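You operate a simulated robot arm through the tools that you are given. There is no shell and no other tool. Be economical: measure what you need, move in short steps, check, and stop when the job is done.

Carry out the task below with a simulated two-armed robot. There is one attempt and no reset: what you move stays moved.

TASK
Take the orange spool and leave it on the shelf under the band machine. Take the blue-knob box and put it in the long blue tray. Pick up the grey carton with one hand, pass it to the other hand and put it on the top of the light table. Pull the blue-handled door open. Any order will do. Set down upright: grey carton.

It is judged by the outcome, as a careful person would: the job done as asked, and still so three seconds after it is handed in. It fails if anything else is knocked over, pushed out of place, dropped, spilled or broken.

THE ROBOT
Two 7-joint arms with fingered hands on one trunk, on a base that drives. Base frame: it is fixed to the floor where the robot stands at the start and does not move with it; the origin is under the middle of the robot, x ahead of it, y to its left, z up; the surface under the hand at the start is at about z = 760. Readings come in mm, degrees, newtons and seconds.
The left shoulder is at the start at [70, 169, 1171], the right one opposite. With the tool pointing down near the work surface each hand reaches from about 100 to 660 mm from the robot's upright axis, wherever it stands, measured 20 degrees to its own side. Places, roughly: blue-handled door [500, 2700, 1300]; blue-knob box (12x7x5 cm) [1300, 2700, 900]; grey carton [-1500, 1500, 750]; long blue tray (45x22x5 cm) [-1800, -900, 800]; orange spool (10x10x8 cm) [500, -200, 900]; shelf under the band machine [700, -4300, 300]; top of the light table (38x24 cm) [460, -220, 840]. Payload 3.4 kg a hand.
The tool frame of a hand sits at the grasp point between the pads (the TCP): z along the fingers, y along the line on which they close. The tips reach 23 mm beyond it. The gripper opens to 116 mm. The gripper's body begins 65 mm behind the TCP. The gripper is a hand of 4 fingers: y runs from the thumb to the fingers, the wrist lies at [0, 0, -211] in the tool frame, and closing takes about 1.5 s.
Orientation is told as [roll, pitch, yaw] about the base's x, y, z axes, in that order, counted from this pose: with the fingers straight down and closing along the base's y, the tool's x points along the base's -x, its y along +y and its z along -z.

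THE INTERFACE
- The arms move only by the tool move_arm. It takes "left_targets", "right_targets" or both (then of equal length, played together; a hand with none holds still); each is a list of rows, each a list of 6 numbers: the shift along the tool's x, y, z in cm, then the turn, a rotation vector about the tool's x, y, z in degrees. In form: [[dx, dy, dz, rx, ry, rz], ...]. A call has 1 to 8 rows; each row is the pose to reach, as a shift and turn from the pose commanded when the call began, along the tool's axes at that moment. "left_gripper" and "right_gripper" are, for a hand that has rows, the finger opening in cm, from 0 to 11.6, set as the call begins (left out, the last holds). A row lasts 0.2 s, in which the tool goes at most 50 mm and 8.6 degrees; a call with a longer step from one row to the next is refused whole, and so is a gripper value outside its range. Where a pose cannot be reached the arm comes as near as it can. A force on the tool above 40 N (or 10 N above the force at the start of the call, whichever is more), or a blocked arm, ends the call early, and 0.2 s more pass. Each finger travels about 153 mm/s and halts on what it meets, pressing with about 23 N; the grip force reading is that of the motor and also rises with nothing between the fingers. The clock runs only during rows and for 0.2 s after the last one: add rows that repeat a pose to give the fingers time. The reply holds the time, the measured pose of the TCP, the force on the tool along the base axes, the opening and the grip force, in the units named above and with some noise, with the torque about the TCP (base axes, N m) and any sound that the robot's microphone picked up.
- Cameras (640 x 400 px; columns grow to the right, rows downward): "scene" is now at [126.5, -49.5, 1400.9]; the picture's right is [-0.53, -0.85, -0.00], its down [-0.59, 0.37, -0.72] and it looks along [0.61, -0.39, -0.69] (base axes); focal length 214 px, centre (320, 200). "left" rides on the left gripper at [-69, 1, -90] in its tool frame; the picture's right is [-0.01, -1.00, 0.00], its down [0.80, -0.01, -0.61] and it looks along [0.61, -0.01, 0.80] (tool axes); focal length 251 px, centre (320, 200). "right" rides on the right gripper at [69, 1, -90] in its tool frame; the picture's right is [-0.01, 1.00, 0.00], its down [-0.79, -0.01, -0.61] and it looks along [-0.61, -0.01, 0.79] (tool axes); focal length 251 px, centre (320, 200). There is no depth. A picture from a camera that has moved, and an enlarged one, comes with that camera's place and axes in the base frame and with its lens. The place of the scene camera against the robot may be out by one fixed shift of up to 25 mm in any direction.
- capture(camera): a new picture of that camera. The clock stands still meanwhile.
- slide_trunk(by): slides the trunk up (or, below 0, down) by that many mm; the arms and the scene camera ride with it, the base frame stays. It gives what a move gives, with no picture.
- drive_base(legs): drives the robot by 1 to 6 legs, each [ahead, left, turn to the left] in mm, mm and degrees, along the robot's own axes; the way and the turn of a leg run together, so that a leg with both is an arc; at most 1500 mm and 180 degrees a leg. The arms and the cameras ride along, it lands a little off, and it stops where it bumps. It gives what a move gives.
- move_fingers(finger1, finger2, finger3, thumb_bend, hand): sets how far each is bent, from 0 (flat) to 100 (curled in); at 30 the hand is open as for a grip, at 70 the pads meet at the TCP. One left out holds its place. A second passes; each finger stops where it meets its share of the squeeze, and holds until it gets a number again. A gripper value or a shape takes the hand back. It gives what a move gives, with no picture; readings hold the bend of each and the force on the fingers (four entries, about 0 where the hand has none), thumb and palm.
- set_grasp(shape, hand): the hand has 4 fingers and takes this shape, open, in about a second: jaw (thumb against the fingers, like two jaws); tri (thumb and two fingers); tip (a fingertip pinch); poke (one finger out to press); point (the index stretched); flat (the hand flat); cup (the hand cupped); fist (a fist). The gripper value then closes the fingers along that shape, each until it touches; the sizes above hold for jaw. It gives what a move gives, with no picture.
- pan_tilt(pan, tilt): turns the head with the scene camera to pan (to the left, within 86 degrees either way) and tilt (down, from -29 to 69), counted from straight ahead of the robot. It gives what a move gives.
- zoom(camera, box): a new picture of the part [left, top, right, bottom] of that camera's present view, enlarged. The clock stands still meanwhile.
- finish_job(): hands the job in; it is judged then, once.

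Work in short steps. Places have to be worked out from the pictures, the camera data and where the tool is seen: move nearer, look again, correct. Check each grasp and each placing, and mend what went wrong. You have 165 turns and 118 pictures in all, those below and enlarged ones among them. Open the grippers and draw the arms clear of the work before you hand the job in, unless the task says otherwise; then end with one line.

The tools are called after "Request:" as a command line: name --argument value ..., lists and objects as JSON in quotes. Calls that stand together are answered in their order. move_arm: Moves the arms, as the interface text tells. Its arguments: {"type":"object","properties":{"left_targets":{"type":"array"},"left_gripper":{"type":"number"},"right_targets":{"type":"array"},"right_gripper":{"type":"number"}},"required":[]} The other tools are called the same way: slide_trunk (by) slides the trunk up or down; set_grasp (shape, hand) gives the hand a shape; move_fingers (finger1, finger2, finger3, thumb_bend, hand) moves the fingers one by one; drive_base (legs) drives the base; pan_tilt (pan, tilt) turns the head that bears the scene camera; capture (camera) takes a picture; zoom (camera, box) takes an enlarged picture of a part of a camera's view; finish_job () hands the job in.

At the start:

```text
time: 0.0
left_tcp_pos: [468.6, -70.0, 1240.8]
left_tcp_rot: [0.0, -0.1, 0.0]
left_contact_force: [-0.1, -0.6, 0.2]
left_wrist_torque: [0.02, 0.0, 0.05]
left_width: 116.0
left_gripper_force: 0.0
left_shape: jaw
left_bend: [30.0, 30.0, 30.0, 30.0]
left_finger forces: [0.0, 0.0, 0.1, 0.1, 0.0, 0.0]
right_tcp_pos: [323.8, -377.8, 1126.4]
right_tcp_rot: [0.0, 0.2, 0.1]
right_contact_force: [0.5, -0.3, 0.2]
right_wrist_torque: [0.01, 0.03, -0.01]
right_width: 115.9
right_gripper_force: 0.0
right_shape: jaw
right_bend: [30.0, 30.0, 30.0, 30.0]
right_finger forces: [0.0, 0.1, 0.0, 0.0, 0.0, 0.0]
trunk travel left (down, up): [-678.0, 262.0]
robot x, y, heading: [-3.3, -1.2, 0.1]
head pan, tilt: [-32.3, 43.8]
```

scene: 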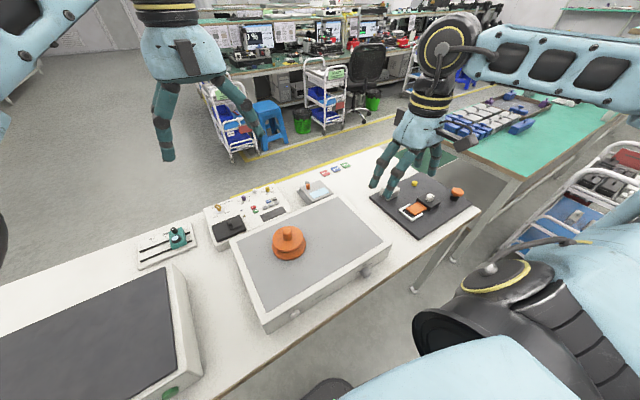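
right: 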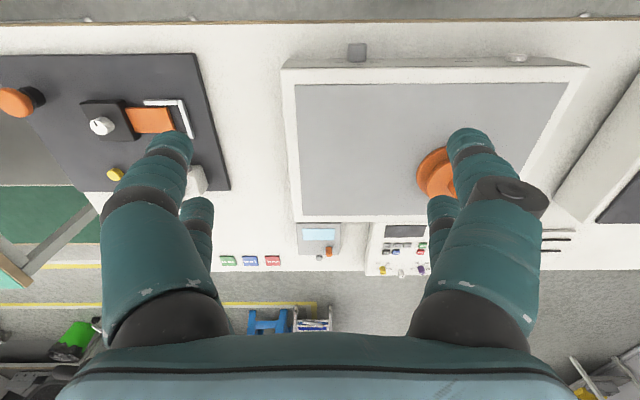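
left: 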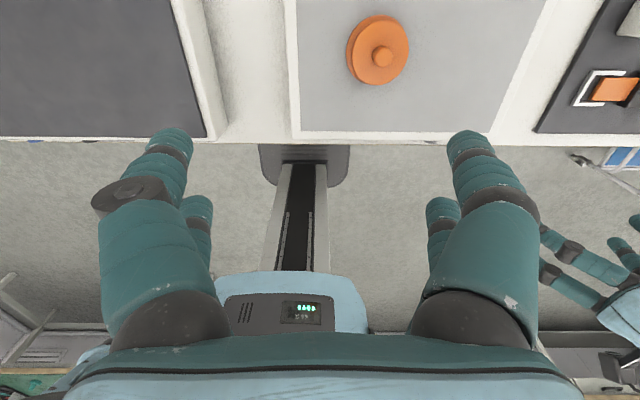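

I start by looking closer at the spool, which I judge at about [487, -160, 880] on the light table.

Request:
zoom --camera "scene" --box '[220, 180, 400, 310]'

Request:
zoom --camera "left" --box '[300, 0, 460, 100]'

```text
3.08 times, centred on (310, 245) of scene
camera zoom: at [126.5, -49.5, 1400.9], right [-0.53, -0.85, 0.0], down [-0.59, 0.37, -0.72], along [0.61, -0.39, -0.69], focal length 660 px, centre (351, 62)
```

zoom: 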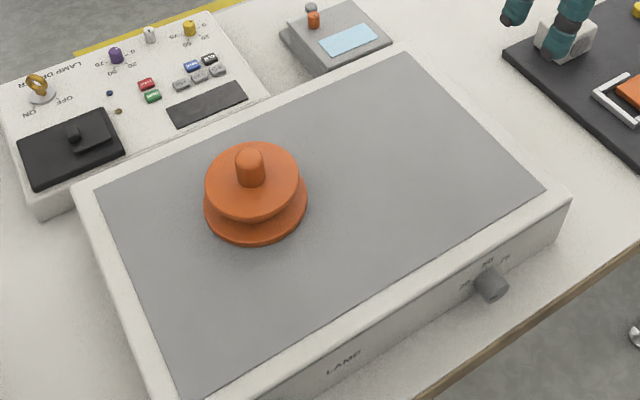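

```text
4.00 times, centred on (380, 50) of left
camera zoom: at [537.7, -68.7, 1330.1], right [0.01, -1.0, 0.0], down [-0.8, -0.01, 0.61], along [-0.61, -0.01, -0.8], focal length 1006 px, centre (80, 800)
```

zoom: 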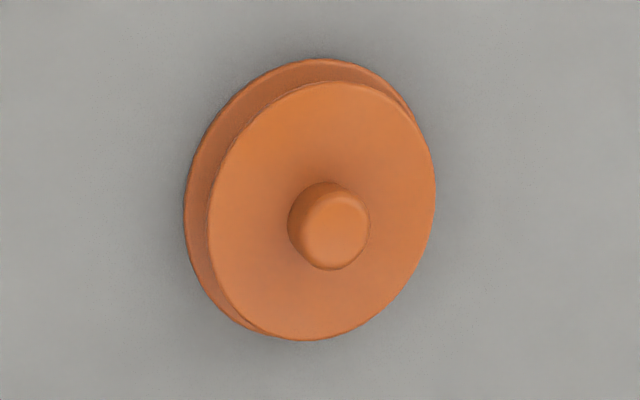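

The spool has a knob about 28 mm wide on top, centred near [482, -162, 918]. I move the left arm aside and bring the right hand above the knob.

Request:
move_arm --left_targets '[[0.5, 4, 0, 0, 0, 0], [1, 8, 0, 0, 0, 0], [1.5, 12, 0, 0, 0, 0], [2, 16, 0, 0, 0, 0], [2.5, 20, 0, 0, 0, 0], [3, 24, 0, 0, 0, 0], [3.5, 28, 0, 0, 0, 0], [4, 32, 0, 0, 0, 0]]' --right_targets '[[-2, 2.7, 1.5, 0, 0, 0], [-4, 5.4, 3, 0, 0, 0], [-6, 8.1, 4.5, 0, 0, 0], [-8, 10.8, 6, 0, 0, 0], [-10, 13.5, 7.5, 0, 0, 0], [-12, 16.2, 9, 0, 0, 0], [-14, 19, 10.5, 0, 0, 0], [-15.8, 21.7, 12.6, 0, 0, 0]]' --right_gripper 8

Request:
capture --camera "right"

Request:
capture --camera "scene"

```text
time: 1.8
left_tcp_pos: [426.0, 252.0, 1236.4]
left_tcp_rot: [-0.1, 0.0, -0.1]
left_contact_force: [-0.3, 0.6, 0.8]
left_wrist_torque: [0.01, 0.0, -0.02]
left_width: 116.0
left_gripper_force: 0.0
left_shape: jaw
left_bend: [30.0, 30.0, 30.0, 30.0]
left_finger forces: [0.1, 0.0, 0.1, 0.1, 0.0, 0.0]
right_tcp_pos: [481.5, -159.9, 1001.9]
right_tcp_rot: [-0.2, 0.1, 0.0]
right_contact_force: [0.6, 1.2, -0.1]
right_wrist_torque: [-0.03, 0.01, -0.02]
right_width: 80.1
right_gripper_force: 0.0
right_shape: jaw
right_bend: [67.0, 67.0, 67.0, 67.0]
right_finger forces: [0.0, 0.0, 0.1, 0.0, 0.0, 0.0]
trunk travel left (down, up): [-678.0, 262.0]
robot x, y, heading: [2.4, -1.4, -0.1]
head pan, tilt: [-32.3, 43.8]
```

```text
112 pictures are left
camera right: at [412.9, -158.0, 1092.0], right [0.01, 1.0, 0.0], down [0.8, -0.01, 0.61], along [0.61, -0.01, -0.8], focal length 251 px, centre (320, 200)
```

right: 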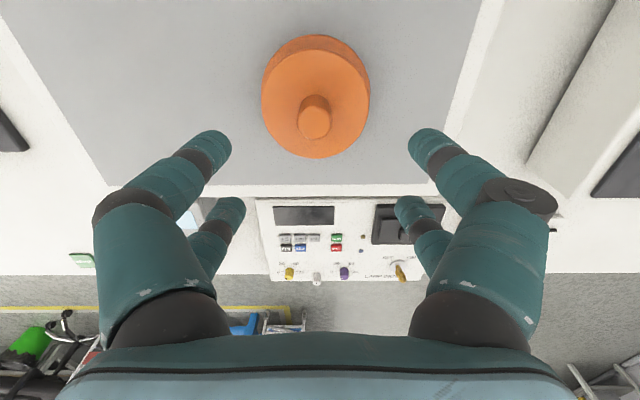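

```text
111 pictures are left
camera scene: at [127.3, -47.2, 1400.9], right [-0.53, -0.85, 0.0], down [-0.59, 0.37, -0.72], along [0.61, -0.39, -0.69], focal length 214 px, centre (320, 200)
```

scene: 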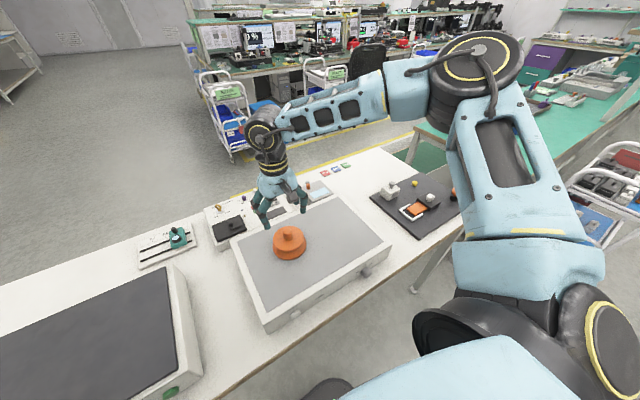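

Triangulating the two views puts the knob top near [480, -164, 905]. I lower the hand to z≈920 and look again.

Request:
move_arm --right_targets '[[0.1, -0.4, 3, 0, 0, 0], [0.1, -0.4, 6, 0, 0, 0], [0.1, -0.4, 8.2, 0, 0, 0]]'

Request:
capture --camera "right"

```text
time: 2.6
left_tcp_pos: [425.6, 250.4, 1237.0]
left_tcp_rot: [0.0, 0.0, -0.1]
left_contact_force: [0.3, -0.2, 0.0]
left_wrist_torque: [0.02, -0.01, 0.01]
left_width: 115.8
left_gripper_force: 0.1
left_shape: jaw
left_bend: [30.0, 30.0, 30.0, 30.0]
left_finger forces: [0.0, 0.0, 0.0, 0.1, 0.0, 0.0]
right_tcp_pos: [480.7, -163.3, 920.2]
right_tcp_rot: [0.0, -0.1, 0.1]
right_contact_force: [1.2, 0.5, 0.2]
right_wrist_torque: [0.04, -0.04, 0.01]
right_width: 80.3
right_gripper_force: 0.1
right_shape: jaw
right_bend: [67.0, 67.0, 67.0, 67.0]
right_finger forces: [0.1, 0.1, 0.1, 0.1, 0.0, 0.1]
trunk travel left (down, up): [-678.0, 262.0]
robot x, y, heading: [1.4, 0.7, 0.2]
head pan, tilt: [-32.3, 43.8]
```

```text
110 pictures are left
camera right: at [411.9, -162.7, 1010.7], right [0.01, 1.0, 0.0], down [0.79, -0.01, 0.61], along [0.61, 0.0, -0.79], focal length 251 px, centre (320, 200)
```

right: 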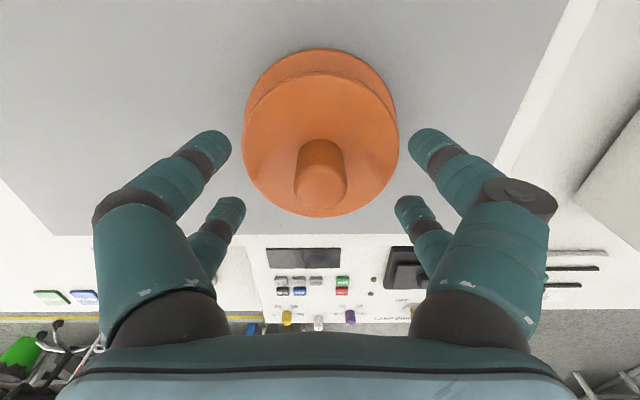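

The knob runs from about z 871 to 908 and lies centred between the fingers. I descend to z≈899 and close.

Request:
move_arm --right_targets '[[0, 0, 1, 0, 0, 0], [0, 0, 2.1, 0, 0, 0]]'

Request:
move_arm --right_targets '[[0, 0, 0, 0, 0, 0], [0, 0, 0, 0, 0, 0], [0, 0, 0, 0, 0, 0], [0, 0, 0, 0, 0, 0], [0, 0, 0, 0, 0, 0], [0, 0, 0, 0, 0, 0], [0, 0, 0, 0, 0, 0], [0, 0, 0, 0, 0, 0]]' --right_gripper 0

Request:
capture --camera "right"

```text
time: 3.2
left_tcp_pos: [425.3, 251.5, 1236.8]
left_tcp_rot: [0.1, -0.1, 0.0]
left_contact_force: [0.8, -1.0, -0.2]
left_wrist_torque: [0.01, 0.0, 0.01]
left_width: 115.7
left_gripper_force: 0.2
left_shape: jaw
left_bend: [30.0, 30.0, 30.0, 30.0]
left_finger forces: [0.1, 0.0, 0.0, 0.0, 0.1, 0.1]
right_tcp_pos: [479.8, -164.0, 901.3]
right_tcp_rot: [0.2, -0.1, 0.1]
right_contact_force: [0.3, 0.1, 0.2]
right_wrist_torque: [-0.01, 0.01, 0.0]
right_width: 80.5
right_gripper_force: 0.1
right_shape: jaw
right_bend: [67.0, 67.0, 67.0, 67.0]
right_finger forces: [0.0, 0.4, 0.2, 0.0, 0.0, 0.0]
right hand out of reach, approached as far as the arm can: row 2
trunk travel left (down, up): [-678.0, 262.0]
robot x, y, heading: [0.9, -6.4, 0.1]
head pan, tilt: [-32.3, 43.8]
```

```text
time: 5.0
left_tcp_pos: [423.4, 251.5, 1237.4]
left_tcp_rot: [-0.2, -0.1, 0.0]
left_contact_force: [-0.5, -0.2, 0.5]
left_wrist_torque: [0.01, 0.0, 0.02]
left_width: 116.1
left_gripper_force: 0.1
left_shape: jaw
left_bend: [30.0, 30.0, 30.0, 30.0]
left_finger forces: [0.1, 0.1, 0.0, 0.0, 0.0, 0.1]
right_tcp_pos: [478.6, -164.6, 901.5]
right_tcp_rot: [0.0, -0.1, 0.0]
right_contact_force: [2.5, -0.6, 13.9]
right_wrist_torque: [0.06, -0.1, -0.01]
right_width: 71.7
right_gripper_force: 23.2
right_shape: jaw
right_bend: [71.0, 71.0, 70.0, 72.0]
right_finger forces: [21.2, 23.0, 23.1, 0.1, 20.9, 0.0]
trunk travel left (down, up): [-678.0, 262.0]
robot x, y, heading: [0.6, 0.2, -0.1]
head pan, tilt: [-32.3, 43.8]
```

```text
109 pictures are left
camera right: at [408.6, -163.4, 992.3], right [0.01, 1.0, 0.0], down [0.79, -0.01, 0.61], along [0.61, 0.0, -0.79], focal length 251 px, centre (320, 200)
```

right: 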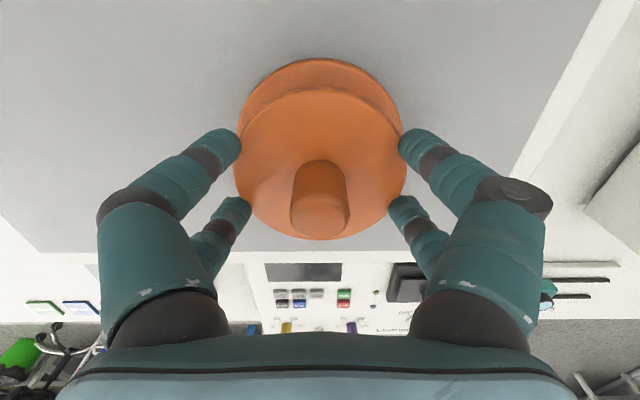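

The fingers stopped at 72 mm on the rim of the upper disc, near its top edge. I open, ride the hand down 17 mm with the trunk, and grip the disc fully.

Request:
move_arm --right_targets '[[0, 0, 0, 0, 0, 0], [0, 0, 0, 0, 0, 0], [0, 0, 0, 0, 0, 0]]' --right_gripper 9.5

Request:
slide_trunk --by -17

Request:
capture --camera "right"

```text
time: 5.8
left_tcp_pos: [424.9, 250.7, 1236.4]
left_tcp_rot: [0.0, 0.0, 0.0]
left_contact_force: [-0.2, 0.4, 0.5]
left_wrist_torque: [0.01, 0.02, -0.01]
left_width: 115.7
left_gripper_force: 0.1
left_shape: jaw
left_bend: [30.0, 30.0, 30.0, 30.0]
left_finger forces: [0.0, 0.1, 0.0, 0.0, 0.1, 0.1]
right_tcp_pos: [477.0, -163.9, 901.7]
right_tcp_rot: [0.0, 0.0, 0.1]
right_contact_force: [-0.9, 0.3, -0.4]
right_wrist_torque: [0.02, 0.01, 0.05]
right_width: 94.7
right_gripper_force: 0.1
right_shape: jaw
right_bend: [57.0, 57.0, 57.0, 57.0]
right_finger forces: [0.0, 0.0, 0.0, 0.0, 0.0, 0.1]
trunk travel left (down, up): [-678.0, 262.0]
robot x, y, heading: [-0.2, 2.2, 0.0]
head pan, tilt: [-32.3, 43.8]
```

```text
time: 6.4
left_tcp_pos: [425.4, 250.5, 1220.2]
left_tcp_rot: [0.0, 0.1, -0.1]
left_contact_force: [-0.2, -0.4, -1.2]
left_wrist_torque: [-0.04, 0.03, 0.03]
left_width: 116.0
left_gripper_force: 0.1
left_shape: jaw
left_bend: [30.0, 30.0, 30.0, 30.0]
left_finger forces: [0.0, 0.0, 0.0, 0.0, 0.0, 0.0]
right_tcp_pos: [477.8, -163.2, 885.0]
right_tcp_rot: [0.1, 0.0, 0.0]
right_contact_force: [-0.6, -0.3, 0.1]
right_wrist_torque: [0.05, 0.0, -0.03]
right_width: 95.0
right_gripper_force: 0.0
right_shape: jaw
right_bend: [57.0, 57.0, 57.0, 57.0]
right_finger forces: [0.0, 0.0, 0.0, 0.0, 0.1, 0.0]
trunk travel left (down, up): [-661.0, 279.0]
robot x, y, heading: [2.7, 0.2, -0.0]
head pan, tilt: [-32.3, 43.8]
```

```text
108 pictures are left
camera right: at [409.4, -163.7, 974.6], right [0.01, 1.0, 0.0], down [0.79, -0.01, 0.61], along [0.61, 0.0, -0.79], focal length 251 px, centre (320, 200)
```

right: 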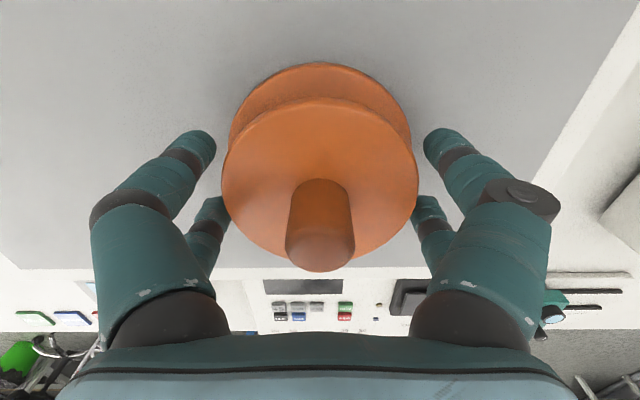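

The disc now sits centred between the finger pairs. I close on it.

Request:
move_arm --right_targets '[[0, 0, 0, 0, 0, 0], [0, 0, 0, 0, 0, 0], [0, 0, 0, 0, 0, 0], [0, 0, 0, 0, 0, 0], [0, 0, 0, 0, 0, 0], [0, 0, 0, 0, 0, 0], [0, 0, 0, 0, 0, 0]]' --right_gripper 0

Request:
move_arm --right_targets '[[0, 0, -3, 0, 0, 0], [0, 0, -6, 0, 0, 0], [0, 0, -6, 0, 0, 0]]'

Request:
capture --camera "right"

Request:
capture --camera "scene"

```text
time: 8.0
left_tcp_pos: [424.7, 251.4, 1219.9]
left_tcp_rot: [0.0, -0.1, -0.1]
left_contact_force: [-1.0, -0.3, 0.1]
left_wrist_torque: [-0.03, -0.03, 0.0]
left_width: 115.7
left_gripper_force: 0.1
left_shape: jaw
left_bend: [30.0, 30.0, 30.0, 30.0]
left_finger forces: [0.0, 0.0, 0.0, 0.1, 0.0, 0.0]
right_tcp_pos: [478.3, -163.8, 883.6]
right_tcp_rot: [0.1, 0.0, -0.1]
right_contact_force: [0.3, 1.4, 0.6]
right_wrist_torque: [0.01, 0.01, -0.01]
right_width: 65.2
right_gripper_force: 23.1
right_shape: jaw
right_bend: [72.0, 72.0, 72.0, 75.0]
right_finger forces: [26.2, 27.6, 27.1, 0.0, 25.7, 0.0]
trunk travel left (down, up): [-661.0, 279.0]
robot x, y, heading: [0.9, 1.3, -0.0]
head pan, tilt: [-32.3, 43.8]
```

```text
time: 8.8
left_tcp_pos: [423.9, 251.7, 1219.6]
left_tcp_rot: [0.0, 0.0, 0.0]
left_contact_force: [-0.4, 0.2, 0.3]
left_wrist_torque: [0.0, -0.01, 0.01]
left_width: 115.9
left_gripper_force: 0.0
left_shape: jaw
left_bend: [30.0, 30.0, 30.0, 30.0]
left_finger forces: [0.0, 0.0, 0.0, 0.1, 0.0, 0.0]
right_tcp_pos: [478.6, -163.7, 943.0]
right_tcp_rot: [0.2, 0.1, 0.1]
right_contact_force: [-0.5, 0.5, -0.5]
right_wrist_torque: [0.01, 0.0, 0.02]
right_width: 65.2
right_gripper_force: 23.4
right_shape: jaw
right_bend: [72.0, 72.0, 72.0, 75.0]
right_finger forces: [26.2, 27.8, 27.5, 0.1, 26.0, 0.1]
trunk travel left (down, up): [-661.0, 279.0]
robot x, y, heading: [0.8, -2.4, -0.2]
head pan, tilt: [-32.3, 43.8]
```

```text
107 pictures are left
camera right: at [409.4, -163.6, 1033.5], right [0.01, 1.0, 0.0], down [0.79, -0.01, 0.61], along [0.61, 0.0, -0.79], focal length 251 px, centre (320, 200)
```

right: 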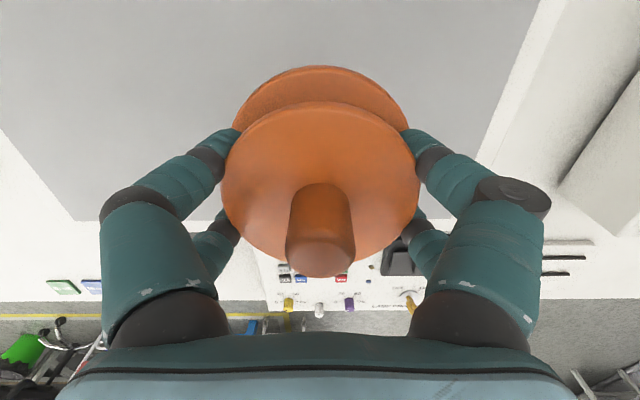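

```text
106 pictures are left
camera scene: at [127.2, -49.6, 1383.8], right [-0.53, -0.85, 0.0], down [-0.59, 0.37, -0.72], along [0.61, -0.39, -0.69], focal length 214 px, centre (320, 200)
```

scene: 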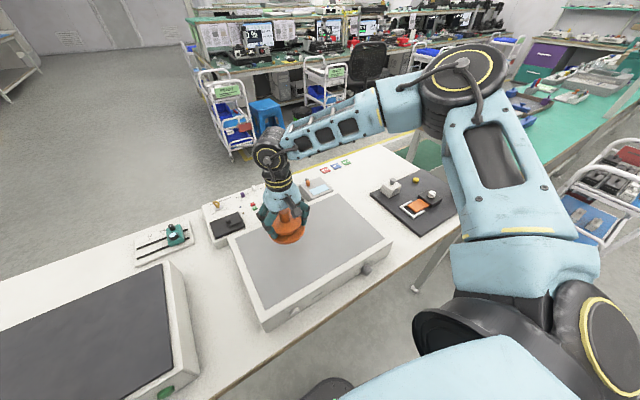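

The spool is held and lifted. I raise it and draw it in toward the body, then look to the right side where the band machine should be.

Request:
move_arm --right_targets '[[0, 0, -5, 0, 0, 0], [0, 0, -10, 0, 0, 0], [3, -3, -12, 0, 0, 0], [6, -6, -14, 0, 0, 0], [9, -8, -14, 0, 0, 0], [12, -10, -14, 0, 0, 0], [15, -12, -14, 0, 0, 0]]' --left_targets '[[1, 0, 0, 0, 0, 0], [3, 0, 0, 0, 0, 0], [5, 0, 0, 0, 0, 0], [7, 0, 0, 0, 0, 0], [9, 0, 0, 0, 0, 0], [11, 0, 0, 0, 0, 0], [13, 0, 0, 0, 0, 0]]'

Request:
pan_tilt --pan -80 --tilt 20

Request:
capture --camera "scene"

```text
time: 10.4
left_tcp_pos: [291.9, 249.1, 1220.3]
left_tcp_rot: [-0.1, -0.2, 0.0]
left_contact_force: [1.1, -0.9, -0.7]
left_wrist_torque: [0.03, -0.03, -0.01]
left_width: 116.1
left_gripper_force: 0.0
left_shape: jaw
left_bend: [30.0, 30.0, 30.0, 30.0]
left_finger forces: [0.1, 0.0, 0.0, 0.0, 0.0, 0.0]
right_tcp_pos: [322.7, -286.0, 1084.4]
right_tcp_rot: [0.2, -0.2, 0.1]
right_contact_force: [-0.3, 0.5, -0.5]
right_wrist_torque: [0.02, -0.05, 0.01]
right_width: 64.6
right_gripper_force: 23.1
right_shape: jaw
right_bend: [73.0, 72.0, 72.0, 75.0]
right_finger forces: [26.3, 28.3, 28.1, 0.0, 26.7, 0.1]
trunk travel left (down, up): [-661.0, 279.0]
robot x, y, heading: [-0.8, -2.8, -0.1]
head pan, tilt: [-32.3, 43.8]
```

```text
time: 11.6
left_tcp_pos: [294.1, 252.4, 1217.5]
left_tcp_rot: [0.0, 0.0, -0.1]
left_contact_force: [0.5, 0.9, -0.5]
left_wrist_torque: [-0.02, 0.01, -0.05]
left_width: 115.6
left_gripper_force: 0.0
left_shape: jaw
left_bend: [30.0, 30.0, 30.0, 30.0]
left_finger forces: [0.1, 0.1, 0.0, 0.1, 0.0, 0.0]
right_tcp_pos: [325.9, -284.4, 1085.6]
right_tcp_rot: [0.1, -0.2, 0.0]
right_contact_force: [0.3, 0.6, -0.6]
right_wrist_torque: [0.0, 0.0, 0.01]
right_width: 64.4
right_gripper_force: 23.2
right_shape: jaw
right_bend: [73.0, 72.0, 72.0, 75.0]
right_finger forces: [26.3, 28.3, 28.2, 0.1, 26.7, 0.0]
trunk travel left (down, up): [-661.0, 279.0]
robot x, y, heading: [1.0, -3.4, -0.3]
head pan, tilt: [-80.0, 20.0]
```

```text
105 pictures are left
camera scene: at [73.1, -97.3, 1420.8], right [-0.98, -0.17, 0.0], down [-0.06, 0.34, -0.94], along [0.16, -0.93, -0.34], focal length 214 px, centre (320, 200)
```

scene: 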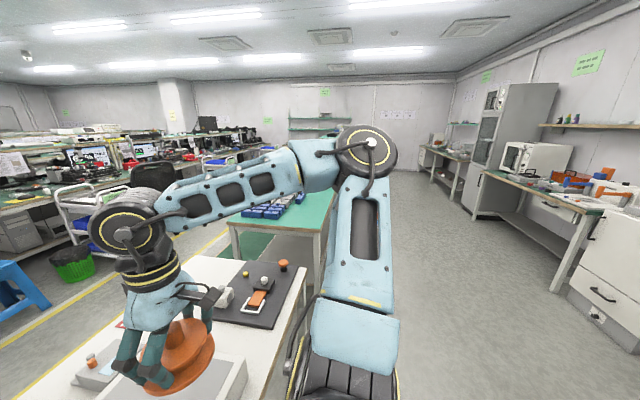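

There is a clear aisle toward −y between the green bench (x > ~380) and the wall benches (x < ~−1700). I back off the table, turn right and drive down the aisle.

Request:
drive_base --legs '[[-400, 0, 0], [0, 0, -90], [1400, 0, 0], [1000, 0, 0]]'

Request:
pan_tilt --pan 20 --tilt 20

Request:
capture --camera "scene"

```text
time: 24.5
left_tcp_pos: [-126.7, -1732.8, 1218.3]
left_tcp_rot: [-0.2, 0.1, -89.6]
left_contact_force: [-0.8, -0.3, -0.1]
left_wrist_torque: [0.02, -0.03, -0.01]
left_width: 116.0
left_gripper_force: 0.1
left_shape: jaw
left_bend: [30.0, 30.0, 30.0, 30.0]
left_finger forces: [0.1, 0.0, 0.0, 0.1, 0.0, 0.1]
right_tcp_pos: [-663.6, -1767.5, 1084.2]
right_tcp_rot: [0.0, -0.1, -89.6]
right_contact_force: [0.0, 0.5, -1.4]
right_wrist_torque: [0.02, 0.01, 0.01]
right_width: 64.2
right_gripper_force: 23.2
right_shape: jaw
right_bend: [73.0, 72.0, 72.0, 75.0]
right_finger forces: [25.8, 28.0, 28.1, 0.0, 26.6, 0.0]
trunk travel left (down, up): [-661.0, 279.0]
robot x, y, heading: [-380.4, -1439.0, -89.8]
head pan, tilt: [-80.0, 20.0]
stopped in leg 3: the robot was blocked; the commanded pose is now the measured one
```

```text
time: 26.3
left_tcp_pos: [-126.5, -1733.5, 1218.2]
left_tcp_rot: [0.0, -0.1, -89.7]
left_contact_force: [1.1, 0.0, -0.1]
left_wrist_torque: [0.01, -0.03, 0.02]
left_width: 115.9
left_gripper_force: 0.1
left_shape: jaw
left_bend: [30.0, 30.0, 30.0, 30.0]
left_finger forces: [0.1, 0.0, 0.1, 0.0, 0.0, 0.0]
right_tcp_pos: [-663.4, -1766.8, 1086.0]
right_tcp_rot: [0.1, -0.1, -89.5]
right_contact_force: [0.7, 0.0, -0.8]
right_wrist_torque: [0.0, 0.0, -0.03]
right_width: 64.2
right_gripper_force: 22.9
right_shape: jaw
right_bend: [73.0, 72.0, 72.0, 75.0]
right_finger forces: [25.9, 28.1, 28.0, 0.0, 26.6, 0.0]
trunk travel left (down, up): [-661.0, 279.0]
robot x, y, heading: [-381.7, -1440.2, -89.7]
head pan, tilt: [20.0, 20.0]
```

```text
104 pictures are left
camera scene: at [-340.3, -1582.6, 1420.9], right [-0.94, -0.35, 0.0], down [-0.12, 0.32, -0.94], along [0.33, -0.88, -0.34], focal length 214 px, centre (320, 200)
```

scene: 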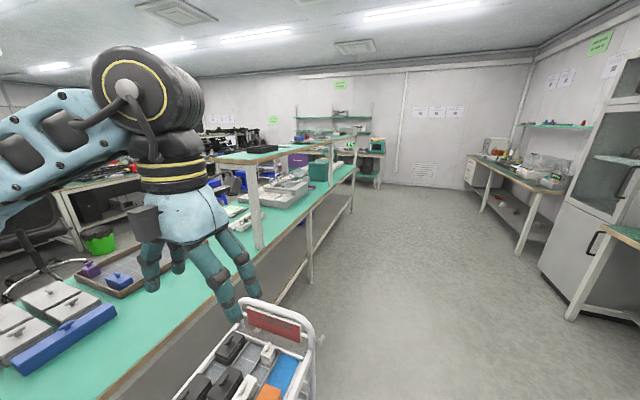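

I bumped into a cart at about x −190, y −1900; I back off, shift to the right and check it.

Request:
drive_base --legs '[[-120, 0, 0], [0, -480, 0]]'

Request:
pan_tilt --pan 35 --tilt 35

Request:
capture --camera "scene"

```text
time: 30.0
left_tcp_pos: [-612.4, -1615.9, 1218.3]
left_tcp_rot: [-0.1, 0.0, -89.2]
left_contact_force: [0.1, 1.0, 0.7]
left_wrist_torque: [-0.01, 0.0, 0.02]
left_width: 116.1
left_gripper_force: 0.1
left_shape: jaw
left_bend: [30.0, 30.0, 30.0, 30.0]
left_finger forces: [0.0, 0.0, 0.0, 0.1, 0.0, 0.1]
right_tcp_pos: [-1148.6, -1654.4, 1085.3]
right_tcp_rot: [0.0, -0.1, -89.2]
right_contact_force: [0.7, 0.1, -1.0]
right_wrist_torque: [0.0, -0.04, 0.01]
right_width: 64.0
right_gripper_force: 23.1
right_shape: jaw
right_bend: [73.0, 72.0, 72.0, 75.0]
right_finger forces: [25.9, 28.2, 28.0, 0.1, 26.6, 0.0]
trunk travel left (down, up): [-661.0, 279.0]
robot x, y, heading: [-863.5, -1324.3, -89.2]
head pan, tilt: [20.0, 20.0]
```

```text
time: 30.8
left_tcp_pos: [-613.3, -1616.8, 1217.4]
left_tcp_rot: [0.0, 0.0, -89.3]
left_contact_force: [-0.6, 0.3, -0.5]
left_wrist_torque: [-0.01, 0.03, -0.03]
left_width: 116.0
left_gripper_force: 0.1
left_shape: jaw
left_bend: [30.0, 30.0, 30.0, 30.0]
left_finger forces: [0.0, 0.0, 0.0, 0.0, 0.1, 0.1]
right_tcp_pos: [-1149.3, -1654.3, 1085.2]
right_tcp_rot: [0.2, -0.1, -89.3]
right_contact_force: [-0.2, 0.4, -0.9]
right_wrist_torque: [0.01, -0.03, 0.02]
right_width: 64.1
right_gripper_force: 22.8
right_shape: jaw
right_bend: [73.0, 72.0, 72.0, 75.0]
right_finger forces: [25.9, 28.2, 28.0, 0.0, 26.7, 0.1]
trunk travel left (down, up): [-661.0, 279.0]
robot x, y, heading: [-867.4, -1323.7, -89.2]
head pan, tilt: [35.0, 35.0]
```

```text
103 pictures are left
camera scene: at [-808.9, -1452.2, 1397.1], right [-0.81, -0.58, 0.0], down [-0.33, 0.47, -0.82], along [0.48, -0.67, -0.57], focal length 214 px, centre (320, 200)
```

scene: 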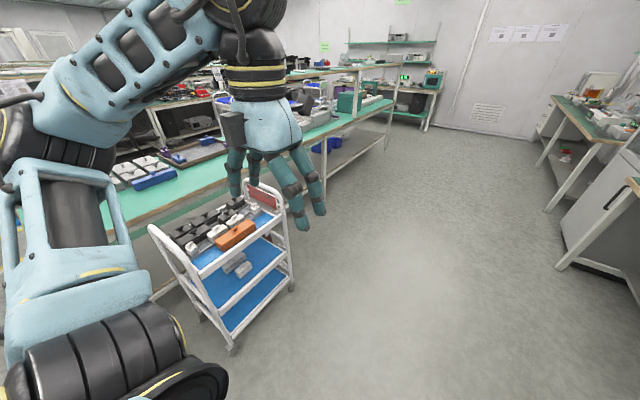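

The cart looks in place. I zoom toward the far end to find the band machine.

Request:
zoom --camera "scene" --box '[300, 20, 480, 160]'

```text
2.86 times, centred on (390, 90) of scene
camera zoom: at [-808.9, -1452.2, 1397.1], right [-0.81, -0.58, 0.0], down [-0.33, 0.47, -0.82], along [0.48, -0.67, -0.57], focal length 613 px, centre (120, 514)
```

zoom: 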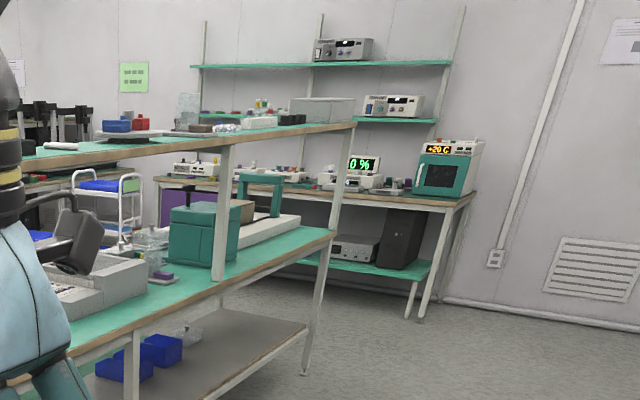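

The band machine (white with teal arch) stands at the end of the green bench, its grey lower shelf at about z 300 with front edge near x 350. I drive down the aisle to y≈−4170 and turn to face it.

Request:
drive_base --legs '[[1430, -20, 0], [1400, 0, 0], [0, 0, 89.2]]'

Request:
pan_tilt --pan -5 --tilt 25

Request:
capture --camera "scene"

```text
time: 48.6
left_tcp_pos: [-514.1, -3995.7, 1219.2]
left_tcp_rot: [-0.1, 0.0, -2.7]
left_contact_force: [-0.7, -0.6, 0.7]
left_wrist_torque: [0.01, 0.01, -0.02]
left_width: 115.8
left_gripper_force: 0.1
left_shape: jaw
left_bend: [30.0, 30.0, 30.0, 30.0]
left_finger forces: [0.1, 0.1, 0.0, 0.0, 0.1, 0.0]
right_tcp_pos: [-508.2, -4532.9, 1084.8]
right_tcp_rot: [0.1, -0.2, -2.6]
right_contact_force: [0.1, 0.2, -1.3]
right_wrist_torque: [0.0, 0.01, 0.01]
right_width: 63.9
right_gripper_force: 23.4
right_shape: jaw
right_bend: [73.0, 72.0, 72.0, 75.0]
right_finger forces: [25.5, 28.0, 27.8, 0.1, 26.7, 0.0]
trunk travel left (down, up): [-661.0, 279.0]
robot x, y, heading: [-820.8, -4234.6, -2.6]
head pan, tilt: [35.0, 35.0]
```

```text
time: 49.6
left_tcp_pos: [-514.7, -3996.9, 1219.0]
left_tcp_rot: [0.0, 0.0, -2.6]
left_contact_force: [0.0, -0.6, 0.0]
left_wrist_torque: [0.04, 0.02, -0.02]
left_width: 115.9
left_gripper_force: 0.1
left_shape: jaw
left_bend: [30.0, 30.0, 30.0, 30.0]
left_finger forces: [0.0, 0.1, 0.0, 0.1, 0.0, 0.0]
right_tcp_pos: [-507.2, -4532.7, 1084.8]
right_tcp_rot: [0.0, 0.0, -2.6]
right_contact_force: [0.6, 0.2, -1.8]
right_wrist_torque: [-0.03, -0.02, 0.02]
right_width: 63.8
right_gripper_force: 23.4
right_shape: jaw
right_bend: [73.0, 72.0, 72.0, 75.0]
right_finger forces: [25.5, 27.9, 27.8, 0.0, 26.8, 0.0]
trunk travel left (down, up): [-661.0, 279.0]
robot x, y, heading: [-819.2, -4234.7, -2.9]
head pan, tilt: [-5.0, 25.0]
```

```text
101 pictures are left
camera scene: at [-671.1, -4252.7, 1412.8], right [-0.13, -0.99, 0.0], down [-0.42, 0.06, -0.91], along [0.9, -0.12, -0.42], focal length 214 px, centre (320, 200)
```

scene: 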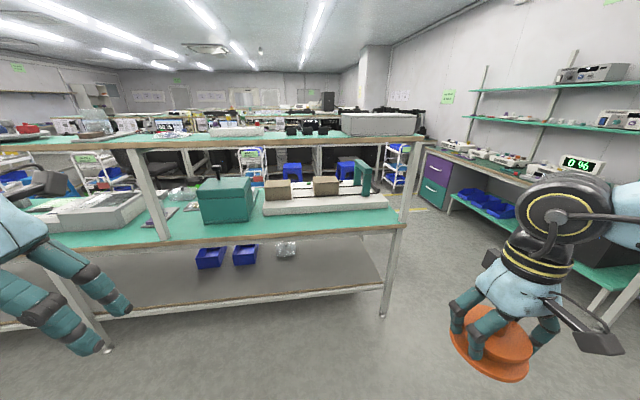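

The shelf under the band machine is free around [470, −4400]; its front edge is about x 310, bench underside near z 720. I tuck the left arm back and lower the trunk.

Request:
move_arm --left_targets '[[3, 2, 0, 0, 0, 0], [6, 3, 0, 0, 0, 0], [9, 4, 0, 0, 0, 0], [12, 5, 0, 0, 0, 0], [15, 6, 0, 0, 0, 0], [17, 8, 0, 0, 0, 0]]'

Request:
slide_trunk --by -560

Request:
pan_tilt --pan -20 --tilt 20

Request:
capture --camera "scene"

```text
time: 51.0
left_tcp_pos: [-661.9, -4003.8, 1189.7]
left_tcp_rot: [-0.3, -1.3, -2.8]
left_contact_force: [30.3, -2.5, 5.1]
left_wrist_torque: [0.3, -0.36, -1.97]
left_width: 115.8
left_gripper_force: 0.0
left_shape: jaw
left_bend: [30.0, 29.0, 30.0, 30.0]
left_finger forces: [0.1, 0.0, 0.0, 0.1, 0.0, 0.0]
left hand out of reach, approached as far as the arm can: row 1, 2, 3, 4, 5, 6
right_tcp_pos: [-507.3, -4532.2, 1085.2]
right_tcp_rot: [0.2, -0.1, -2.6]
right_contact_force: [-0.3, -0.2, -0.1]
right_wrist_torque: [0.01, -0.04, 0.02]
right_width: 63.6
right_gripper_force: 22.8
right_shape: jaw
right_bend: [73.0, 72.0, 72.0, 75.0]
right_finger forces: [25.6, 27.9, 28.0, 0.0, 26.7, 0.1]
trunk travel left (down, up): [-661.0, 279.0]
robot x, y, heading: [-816.7, -4232.9, -2.6]
head pan, tilt: [-5.0, 25.0]
stopped in row 6 (left hand): the force on the tool passed its limit at 98 N (the readings are from after the stop); the commanded pose is now the measured one
```

```text
refused: -560 is not a number from -400 to 400
```

```text
time: 51.8
left_tcp_pos: [-662.1, -4003.5, 1190.1]
left_tcp_rot: [-0.3, -1.0, -2.8]
left_contact_force: [43.7, -4.0, 6.1]
left_wrist_torque: [0.39, -0.57, -2.96]
left_width: 115.9
left_gripper_force: 0.0
left_shape: jaw
left_bend: [30.0, 29.0, 30.0, 30.0]
left_finger forces: [0.1, 0.0, 0.0, 0.0, 0.0, 0.0]
right_tcp_pos: [-508.3, -4533.1, 1085.3]
right_tcp_rot: [0.1, -0.1, -2.5]
right_contact_force: [0.9, -0.3, -0.8]
right_wrist_torque: [0.0, -0.02, -0.02]
right_width: 63.8
right_gripper_force: 22.5
right_shape: jaw
right_bend: [73.0, 72.0, 72.0, 75.0]
right_finger forces: [25.6, 28.1, 27.8, 0.0, 26.8, 0.1]
trunk travel left (down, up): [-661.0, 279.0]
robot x, y, heading: [-823.5, -4231.3, -2.9]
head pan, tilt: [-20.0, 20.0]
```

```text
100 pictures are left
camera scene: at [-676.4, -4276.3, 1420.8], right [-0.39, -0.92, 0.0], down [-0.32, 0.13, -0.94], along [0.87, -0.36, -0.34], focal length 214 px, centre (320, 200)
```

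scene: 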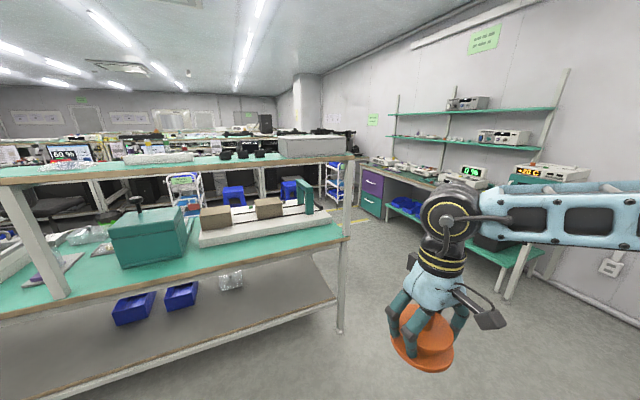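

The left hand pressed against the body; I ease it 5 cm forward and then lower the trunk in two slides.

Request:
move_arm --left_targets '[[-2, 0, -1, 0, 0, 0], [-5, 0, -2, 0, 0, 0]]'

Request:
slide_trunk --by -400

Request:
slide_trunk --by -150

Request:
capture --camera "scene"

Request:
capture --camera "right"

```text
time: 52.4
left_tcp_pos: [-614.5, -4006.4, 1209.2]
left_tcp_rot: [-0.3, -0.8, -2.9]
left_contact_force: [0.3, 0.0, -0.3]
left_wrist_torque: [-0.04, 0.0, 0.0]
left_width: 116.0
left_gripper_force: 0.0
left_shape: jaw
left_bend: [30.0, 30.0, 30.0, 30.0]
left_finger forces: [0.0, 0.0, 0.0, 0.0, 0.0, 0.0]
right_tcp_pos: [-506.1, -4533.1, 1083.6]
right_tcp_rot: [0.1, 0.0, -2.7]
right_contact_force: [0.2, -0.4, -0.7]
right_wrist_torque: [0.0, 0.02, 0.01]
right_width: 63.5
right_gripper_force: 23.1
right_shape: jaw
right_bend: [73.0, 72.0, 72.0, 75.0]
right_finger forces: [25.4, 28.0, 27.9, 0.0, 26.6, 0.0]
trunk travel left (down, up): [-661.0, 279.0]
robot x, y, heading: [-819.4, -4234.4, -2.5]
head pan, tilt: [-20.0, 20.0]
```

```text
time: 56.2
left_tcp_pos: [-615.6, -4006.1, 810.4]
left_tcp_rot: [-0.3, -1.0, -2.9]
left_contact_force: [0.5, -0.4, 0.1]
left_wrist_torque: [0.01, -0.01, -0.01]
left_width: 115.8
left_gripper_force: 0.1
left_shape: jaw
left_bend: [30.0, 30.0, 30.0, 30.0]
left_finger forces: [0.0, 0.1, 0.1, 0.0, 0.0, 0.0]
right_tcp_pos: [-508.9, -4533.0, 684.2]
right_tcp_rot: [0.1, -0.2, -2.6]
right_contact_force: [-0.1, 0.1, -0.9]
right_wrist_torque: [-0.02, -0.02, -0.01]
right_width: 64.0
right_gripper_force: 23.3
right_shape: jaw
right_bend: [73.0, 72.0, 72.0, 75.0]
right_finger forces: [25.6, 28.0, 27.9, 0.1, 26.7, 0.0]
trunk travel left (down, up): [-261.0, 679.0]
robot x, y, heading: [-820.4, -4234.3, -2.7]
head pan, tilt: [-20.0, 20.0]
```

```text
time: 58.0
left_tcp_pos: [-615.0, -4006.7, 660.7]
left_tcp_rot: [-0.3, -1.0, -2.8]
left_contact_force: [0.0, 0.5, -0.9]
left_wrist_torque: [0.01, 0.0, -0.03]
left_width: 115.7
left_gripper_force: 0.0
left_shape: jaw
left_bend: [30.0, 30.0, 30.0, 30.0]
left_finger forces: [0.0, 0.0, 0.0, 0.0, 0.0, 0.1]
right_tcp_pos: [-507.9, -4533.5, 535.2]
right_tcp_rot: [0.1, -0.1, -2.6]
right_contact_force: [0.5, -0.5, -1.0]
right_wrist_torque: [0.03, 0.01, -0.02]
right_width: 63.3
right_gripper_force: 22.8
right_shape: jaw
right_bend: [73.0, 72.0, 72.0, 75.0]
right_finger forces: [25.6, 28.1, 27.9, 0.1, 26.7, 0.1]
trunk travel left (down, up): [-111.0, 829.0]
robot x, y, heading: [-816.0, -4233.2, -2.9]
head pan, tilt: [-20.0, 20.0]
```

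```text
99 pictures are left
camera scene: at [-676.6, -4276.3, 870.9], right [-0.39, -0.92, 0.0], down [-0.32, 0.13, -0.94], along [0.87, -0.36, -0.34], focal length 214 px, centre (320, 200)
```

scene: 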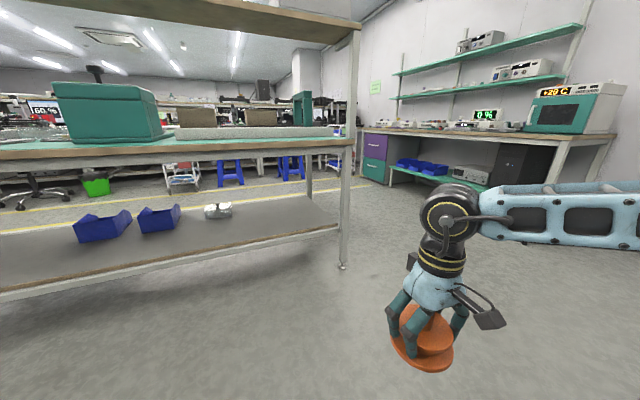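

```text
98 pictures are left
camera right: at [-576.5, -4529.2, 625.9], right [0.05, 1.0, 0.0], down [0.79, -0.04, 0.61], along [0.61, -0.03, -0.79], focal length 251 px, centre (320, 200)
```

right: 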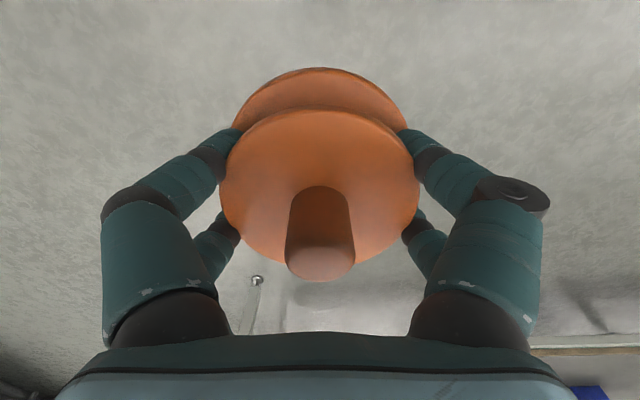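

Shelf surface looks to be at z≈270–300 and the bench underside near 740. I lower the hand to z≈395, square up and drive in.

Request:
move_arm --right_targets '[[0, 0, 4, 0, 0, 0], [0, 0, 8, 0, 0, 0], [0, 0, 12, 0, 0, 0], [0, 0, 14, 0, 0, 0]]'

Request:
drive_base --legs '[[0, 0, 2.7], [0, 90, 0], [600, 0, 0]]'

Request:
capture --camera "scene"

```text
time: 59.0
left_tcp_pos: [-614.4, -4006.8, 659.0]
left_tcp_rot: [-0.4, -1.0, -2.9]
left_contact_force: [0.7, 0.5, 0.0]
left_wrist_torque: [0.01, -0.02, 0.02]
left_width: 115.8
left_gripper_force: 0.0
left_shape: jaw
left_bend: [30.0, 30.0, 30.0, 30.0]
left_finger forces: [0.0, 0.0, 0.1, 0.0, 0.1, 0.1]
right_tcp_pos: [-507.4, -4530.4, 395.8]
right_tcp_rot: [0.0, -0.1, -2.7]
right_contact_force: [-0.5, -0.3, -1.3]
right_wrist_torque: [0.02, -0.03, -0.04]
right_width: 63.3
right_gripper_force: 22.9
right_shape: jaw
right_bend: [73.0, 72.0, 72.0, 76.0]
right_finger forces: [26.0, 28.7, 28.7, 0.0, 27.1, 0.0]
trunk travel left (down, up): [-111.0, 829.0]
robot x, y, heading: [-816.0, -4231.8, -2.8]
head pan, tilt: [-20.0, 20.0]
```

```text
time: 63.5
left_tcp_pos: [-23.2, -3912.7, 660.1]
left_tcp_rot: [-0.3, -1.0, -0.9]
left_contact_force: [0.4, -0.3, -0.3]
left_wrist_torque: [0.02, 0.0, 0.04]
left_width: 115.8
left_gripper_force: 0.1
left_shape: jaw
left_bend: [30.0, 30.0, 30.0, 30.0]
left_finger forces: [0.0, 0.0, 0.0, 0.0, 0.1, 0.0]
right_tcp_pos: [101.5, -4435.7, 396.8]
right_tcp_rot: [0.1, -0.1, -0.8]
right_contact_force: [0.5, -0.5, -0.4]
right_wrist_torque: [0.02, -0.01, -0.01]
right_width: 63.0
right_gripper_force: 22.6
right_shape: jaw
right_bend: [73.0, 72.0, 72.0, 76.0]
right_finger forces: [26.1, 28.8, 28.7, 0.1, 27.2, 0.0]
trunk travel left (down, up): [-111.0, 829.0]
robot x, y, heading: [-217.8, -4145.0, -1.0]
head pan, tilt: [-20.0, 20.0]
```

```text
97 pictures are left
camera scene: at [-76.2, -4185.6, 870.9], right [-0.36, -0.93, 0.0], down [-0.32, 0.12, -0.94], along [0.88, -0.33, -0.34], focal length 214 px, centre (320, 200)
```

scene: 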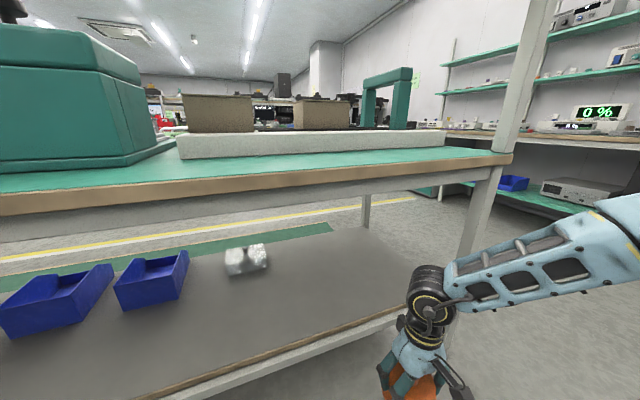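

Path is clear: shelf edge x≈340, apron bottom ≈700. I lower a little more and drive the remaining 280 mm.

Request:
move_arm --right_targets '[[0, 0, 2.2, 0, 0, 0]]'

Request:
drive_base --legs '[[280, 0, 1]]'

Request:
capture --camera "scene"

Request:
capture --camera "right"

```text
time: 63.9
left_tcp_pos: [-23.9, -3914.0, 660.1]
left_tcp_rot: [-0.3, -1.1, -0.9]
left_contact_force: [-0.5, -1.1, 0.7]
left_wrist_torque: [-0.04, 0.03, -0.02]
left_width: 115.7
left_gripper_force: 0.1
left_shape: jaw
left_bend: [30.0, 30.0, 30.0, 30.0]
left_finger forces: [0.0, 0.0, 0.0, 0.1, 0.0, 0.0]
right_tcp_pos: [100.8, -4435.4, 373.7]
right_tcp_rot: [0.1, -0.1, -0.9]
right_contact_force: [-0.2, -0.4, -0.4]
right_wrist_torque: [-0.01, -0.01, 0.0]
right_width: 62.9
right_gripper_force: 23.1
right_shape: jaw
right_bend: [73.0, 72.0, 72.0, 76.0]
right_finger forces: [26.1, 28.7, 28.7, 0.0, 27.2, 0.1]
trunk travel left (down, up): [-111.0, 829.0]
robot x, y, heading: [-216.6, -4144.6, -0.7]
head pan, tilt: [-20.0, 20.0]
```

```text
time: 65.5
left_tcp_pos: [179.3, -3910.0, 661.3]
left_tcp_rot: [0.1, -1.2, -0.8]
left_contact_force: [-42.9, 9.7, -12.6]
left_wrist_torque: [-0.91, -3.62, 0.74]
left_width: 116.0
left_gripper_force: 0.0
left_shape: jaw
left_bend: [30.0, 30.0, 30.0, 30.0]
left_finger forces: [0.0, 0.0, 0.0, 0.0, 0.1, 0.1]
right_tcp_pos: [304.5, -4426.8, 372.6]
right_tcp_rot: [0.5, 0.7, 0.2]
right_contact_force: [-0.2, -0.3, -1.0]
right_wrist_torque: [-0.02, 0.0, 0.02]
right_width: 62.8
right_gripper_force: 22.8
right_shape: jaw
right_bend: [73.0, 72.0, 72.0, 76.0]
right_finger forces: [26.3, 28.8, 28.9, 0.0, 27.3, 0.0]
trunk travel left (down, up): [-111.0, 829.0]
robot x, y, heading: [-4.8, -4147.8, -0.4]
head pan, tilt: [-20.0, 20.0]
stopped in leg 1: the force on the tool passed its limit at 67 N (the readings are from after the stop); the commanded pose is now the measured one
```

```text
96 pictures are left
camera scene: at [131.3, -4184.6, 873.0], right [-0.35, -0.94, 0.0], down [-0.31, 0.12, -0.94], along [0.89, -0.33, -0.33], focal length 214 px, centre (320, 200)
```

scene: 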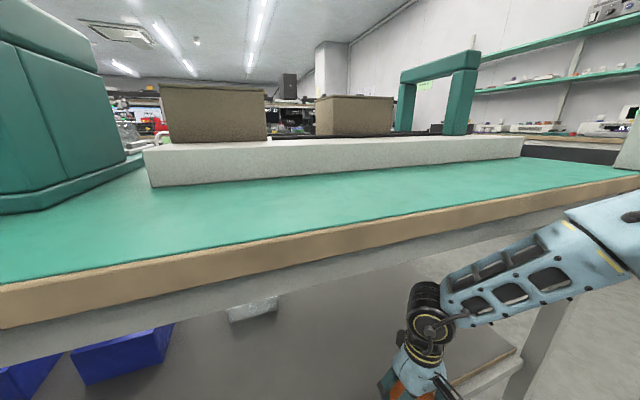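

```text
95 pictures are left
camera right: at [237.6, -4428.5, 464.1], right [0.01, 1.0, 0.01], down [0.8, -0.01, 0.6], along [0.6, 0.0, -0.8], focal length 251 px, centre (320, 200)
```

right: 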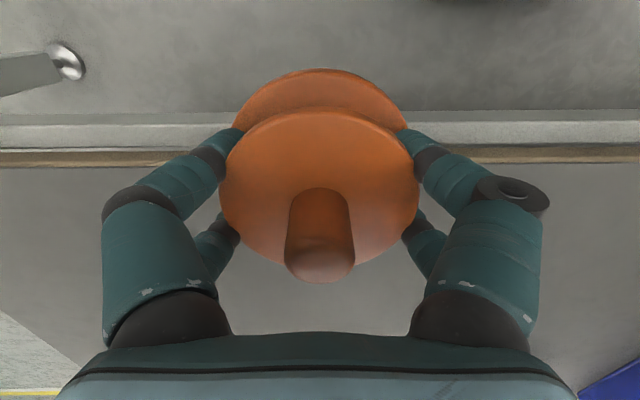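

The left hand touched the bench edge. I back off 40 mm and instead extend the right arm over the shelf.

Request:
drive_base --legs '[[-40, 0, 0]]'

Request:
move_arm --right_targets '[[-3.5, 0, 0, 0, 0, 0], [-7, 0, 0, 0, 0, 0], [-10.5, 0, 0, 0, 0, 0], [-14, 0, 0, 0, 0, 0], [-17.5, 0, 0, 0, 0, 0], [-19, 0, 0, 0, 0, 0]]'

Request:
capture --camera "right"

Request:
capture --camera "scene"

```text
time: 66.4
left_tcp_pos: [147.8, -3910.9, 658.6]
left_tcp_rot: [0.0, -0.5, -0.6]
left_contact_force: [0.2, 0.4, -0.2]
left_wrist_torque: [-0.05, -0.02, -0.02]
left_width: 115.8
left_gripper_force: 0.2
left_shape: jaw
left_bend: [30.0, 30.0, 30.0, 30.0]
left_finger forces: [0.0, 0.1, 0.1, 0.1, 0.1, 0.0]
right_tcp_pos: [271.0, -4428.3, 368.9]
right_tcp_rot: [0.3, 1.4, 0.4]
right_contact_force: [-0.3, 0.9, -0.8]
right_wrist_torque: [-0.01, -0.03, -0.01]
right_width: 62.8
right_gripper_force: 22.6
right_shape: jaw
right_bend: [73.0, 72.0, 72.0, 76.0]
right_finger forces: [26.3, 28.8, 28.9, 0.1, 27.3, 0.0]
trunk travel left (down, up): [-111.0, 829.0]
robot x, y, heading: [-39.0, -4145.7, -0.1]
head pan, tilt: [-20.0, 20.0]
```

```text
time: 68.0
left_tcp_pos: [135.6, -3943.1, 662.2]
left_tcp_rot: [0.2, -0.9, -7.1]
left_contact_force: [0.5, -0.6, -0.6]
left_wrist_torque: [0.0, 0.0, 0.03]
left_width: 116.2
left_gripper_force: 0.1
left_shape: jaw
left_bend: [30.0, 30.0, 30.0, 30.0]
left_finger forces: [0.0, 0.0, 0.1, 0.0, 0.0, 0.0]
right_tcp_pos: [384.2, -4488.2, 362.7]
right_tcp_rot: [0.7, 2.2, -5.6]
right_contact_force: [-0.2, -1.0, -0.9]
right_wrist_torque: [-0.02, 0.02, -0.01]
right_width: 62.2
right_gripper_force: 23.0
right_shape: jaw
right_bend: [73.0, 72.0, 72.0, 76.0]
right_finger forces: [27.2, 29.4, 29.4, 0.1, 27.1, 0.1]
trunk travel left (down, up): [-111.0, 829.0]
robot x, y, heading: [-74.9, -4157.1, -6.5]
head pan, tilt: [-20.0, 20.0]
stopped in row 6 (right hand): the arm was blocked; the commanded pose is now the measured one
```

```text
94 pictures are left
camera right: at [319.3, -4482.5, 456.0], right [0.11, 0.99, 0.01], down [0.81, -0.09, 0.57], along [0.57, -0.05, -0.82], focal length 251 px, centre (320, 200)
```

right: 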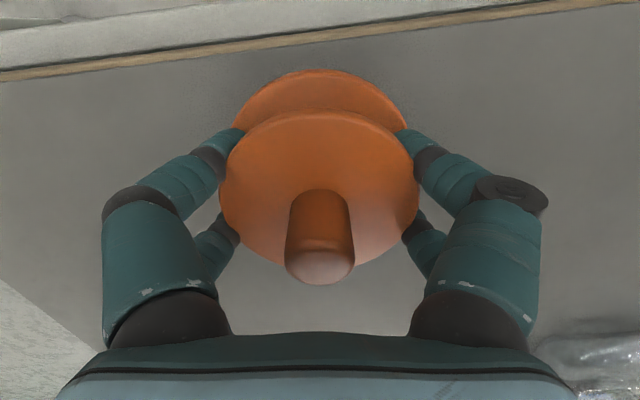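

```text
93 pictures are left
camera scene: at [57.8, -4209.6, 873.8], right [-0.45, -0.89, -0.01], down [-0.3, 0.16, -0.94], along [0.84, -0.42, -0.34], focal length 214 px, centre (320, 200)
```

scene: 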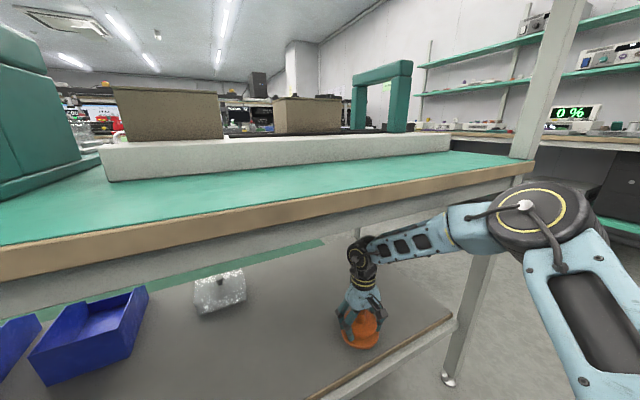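

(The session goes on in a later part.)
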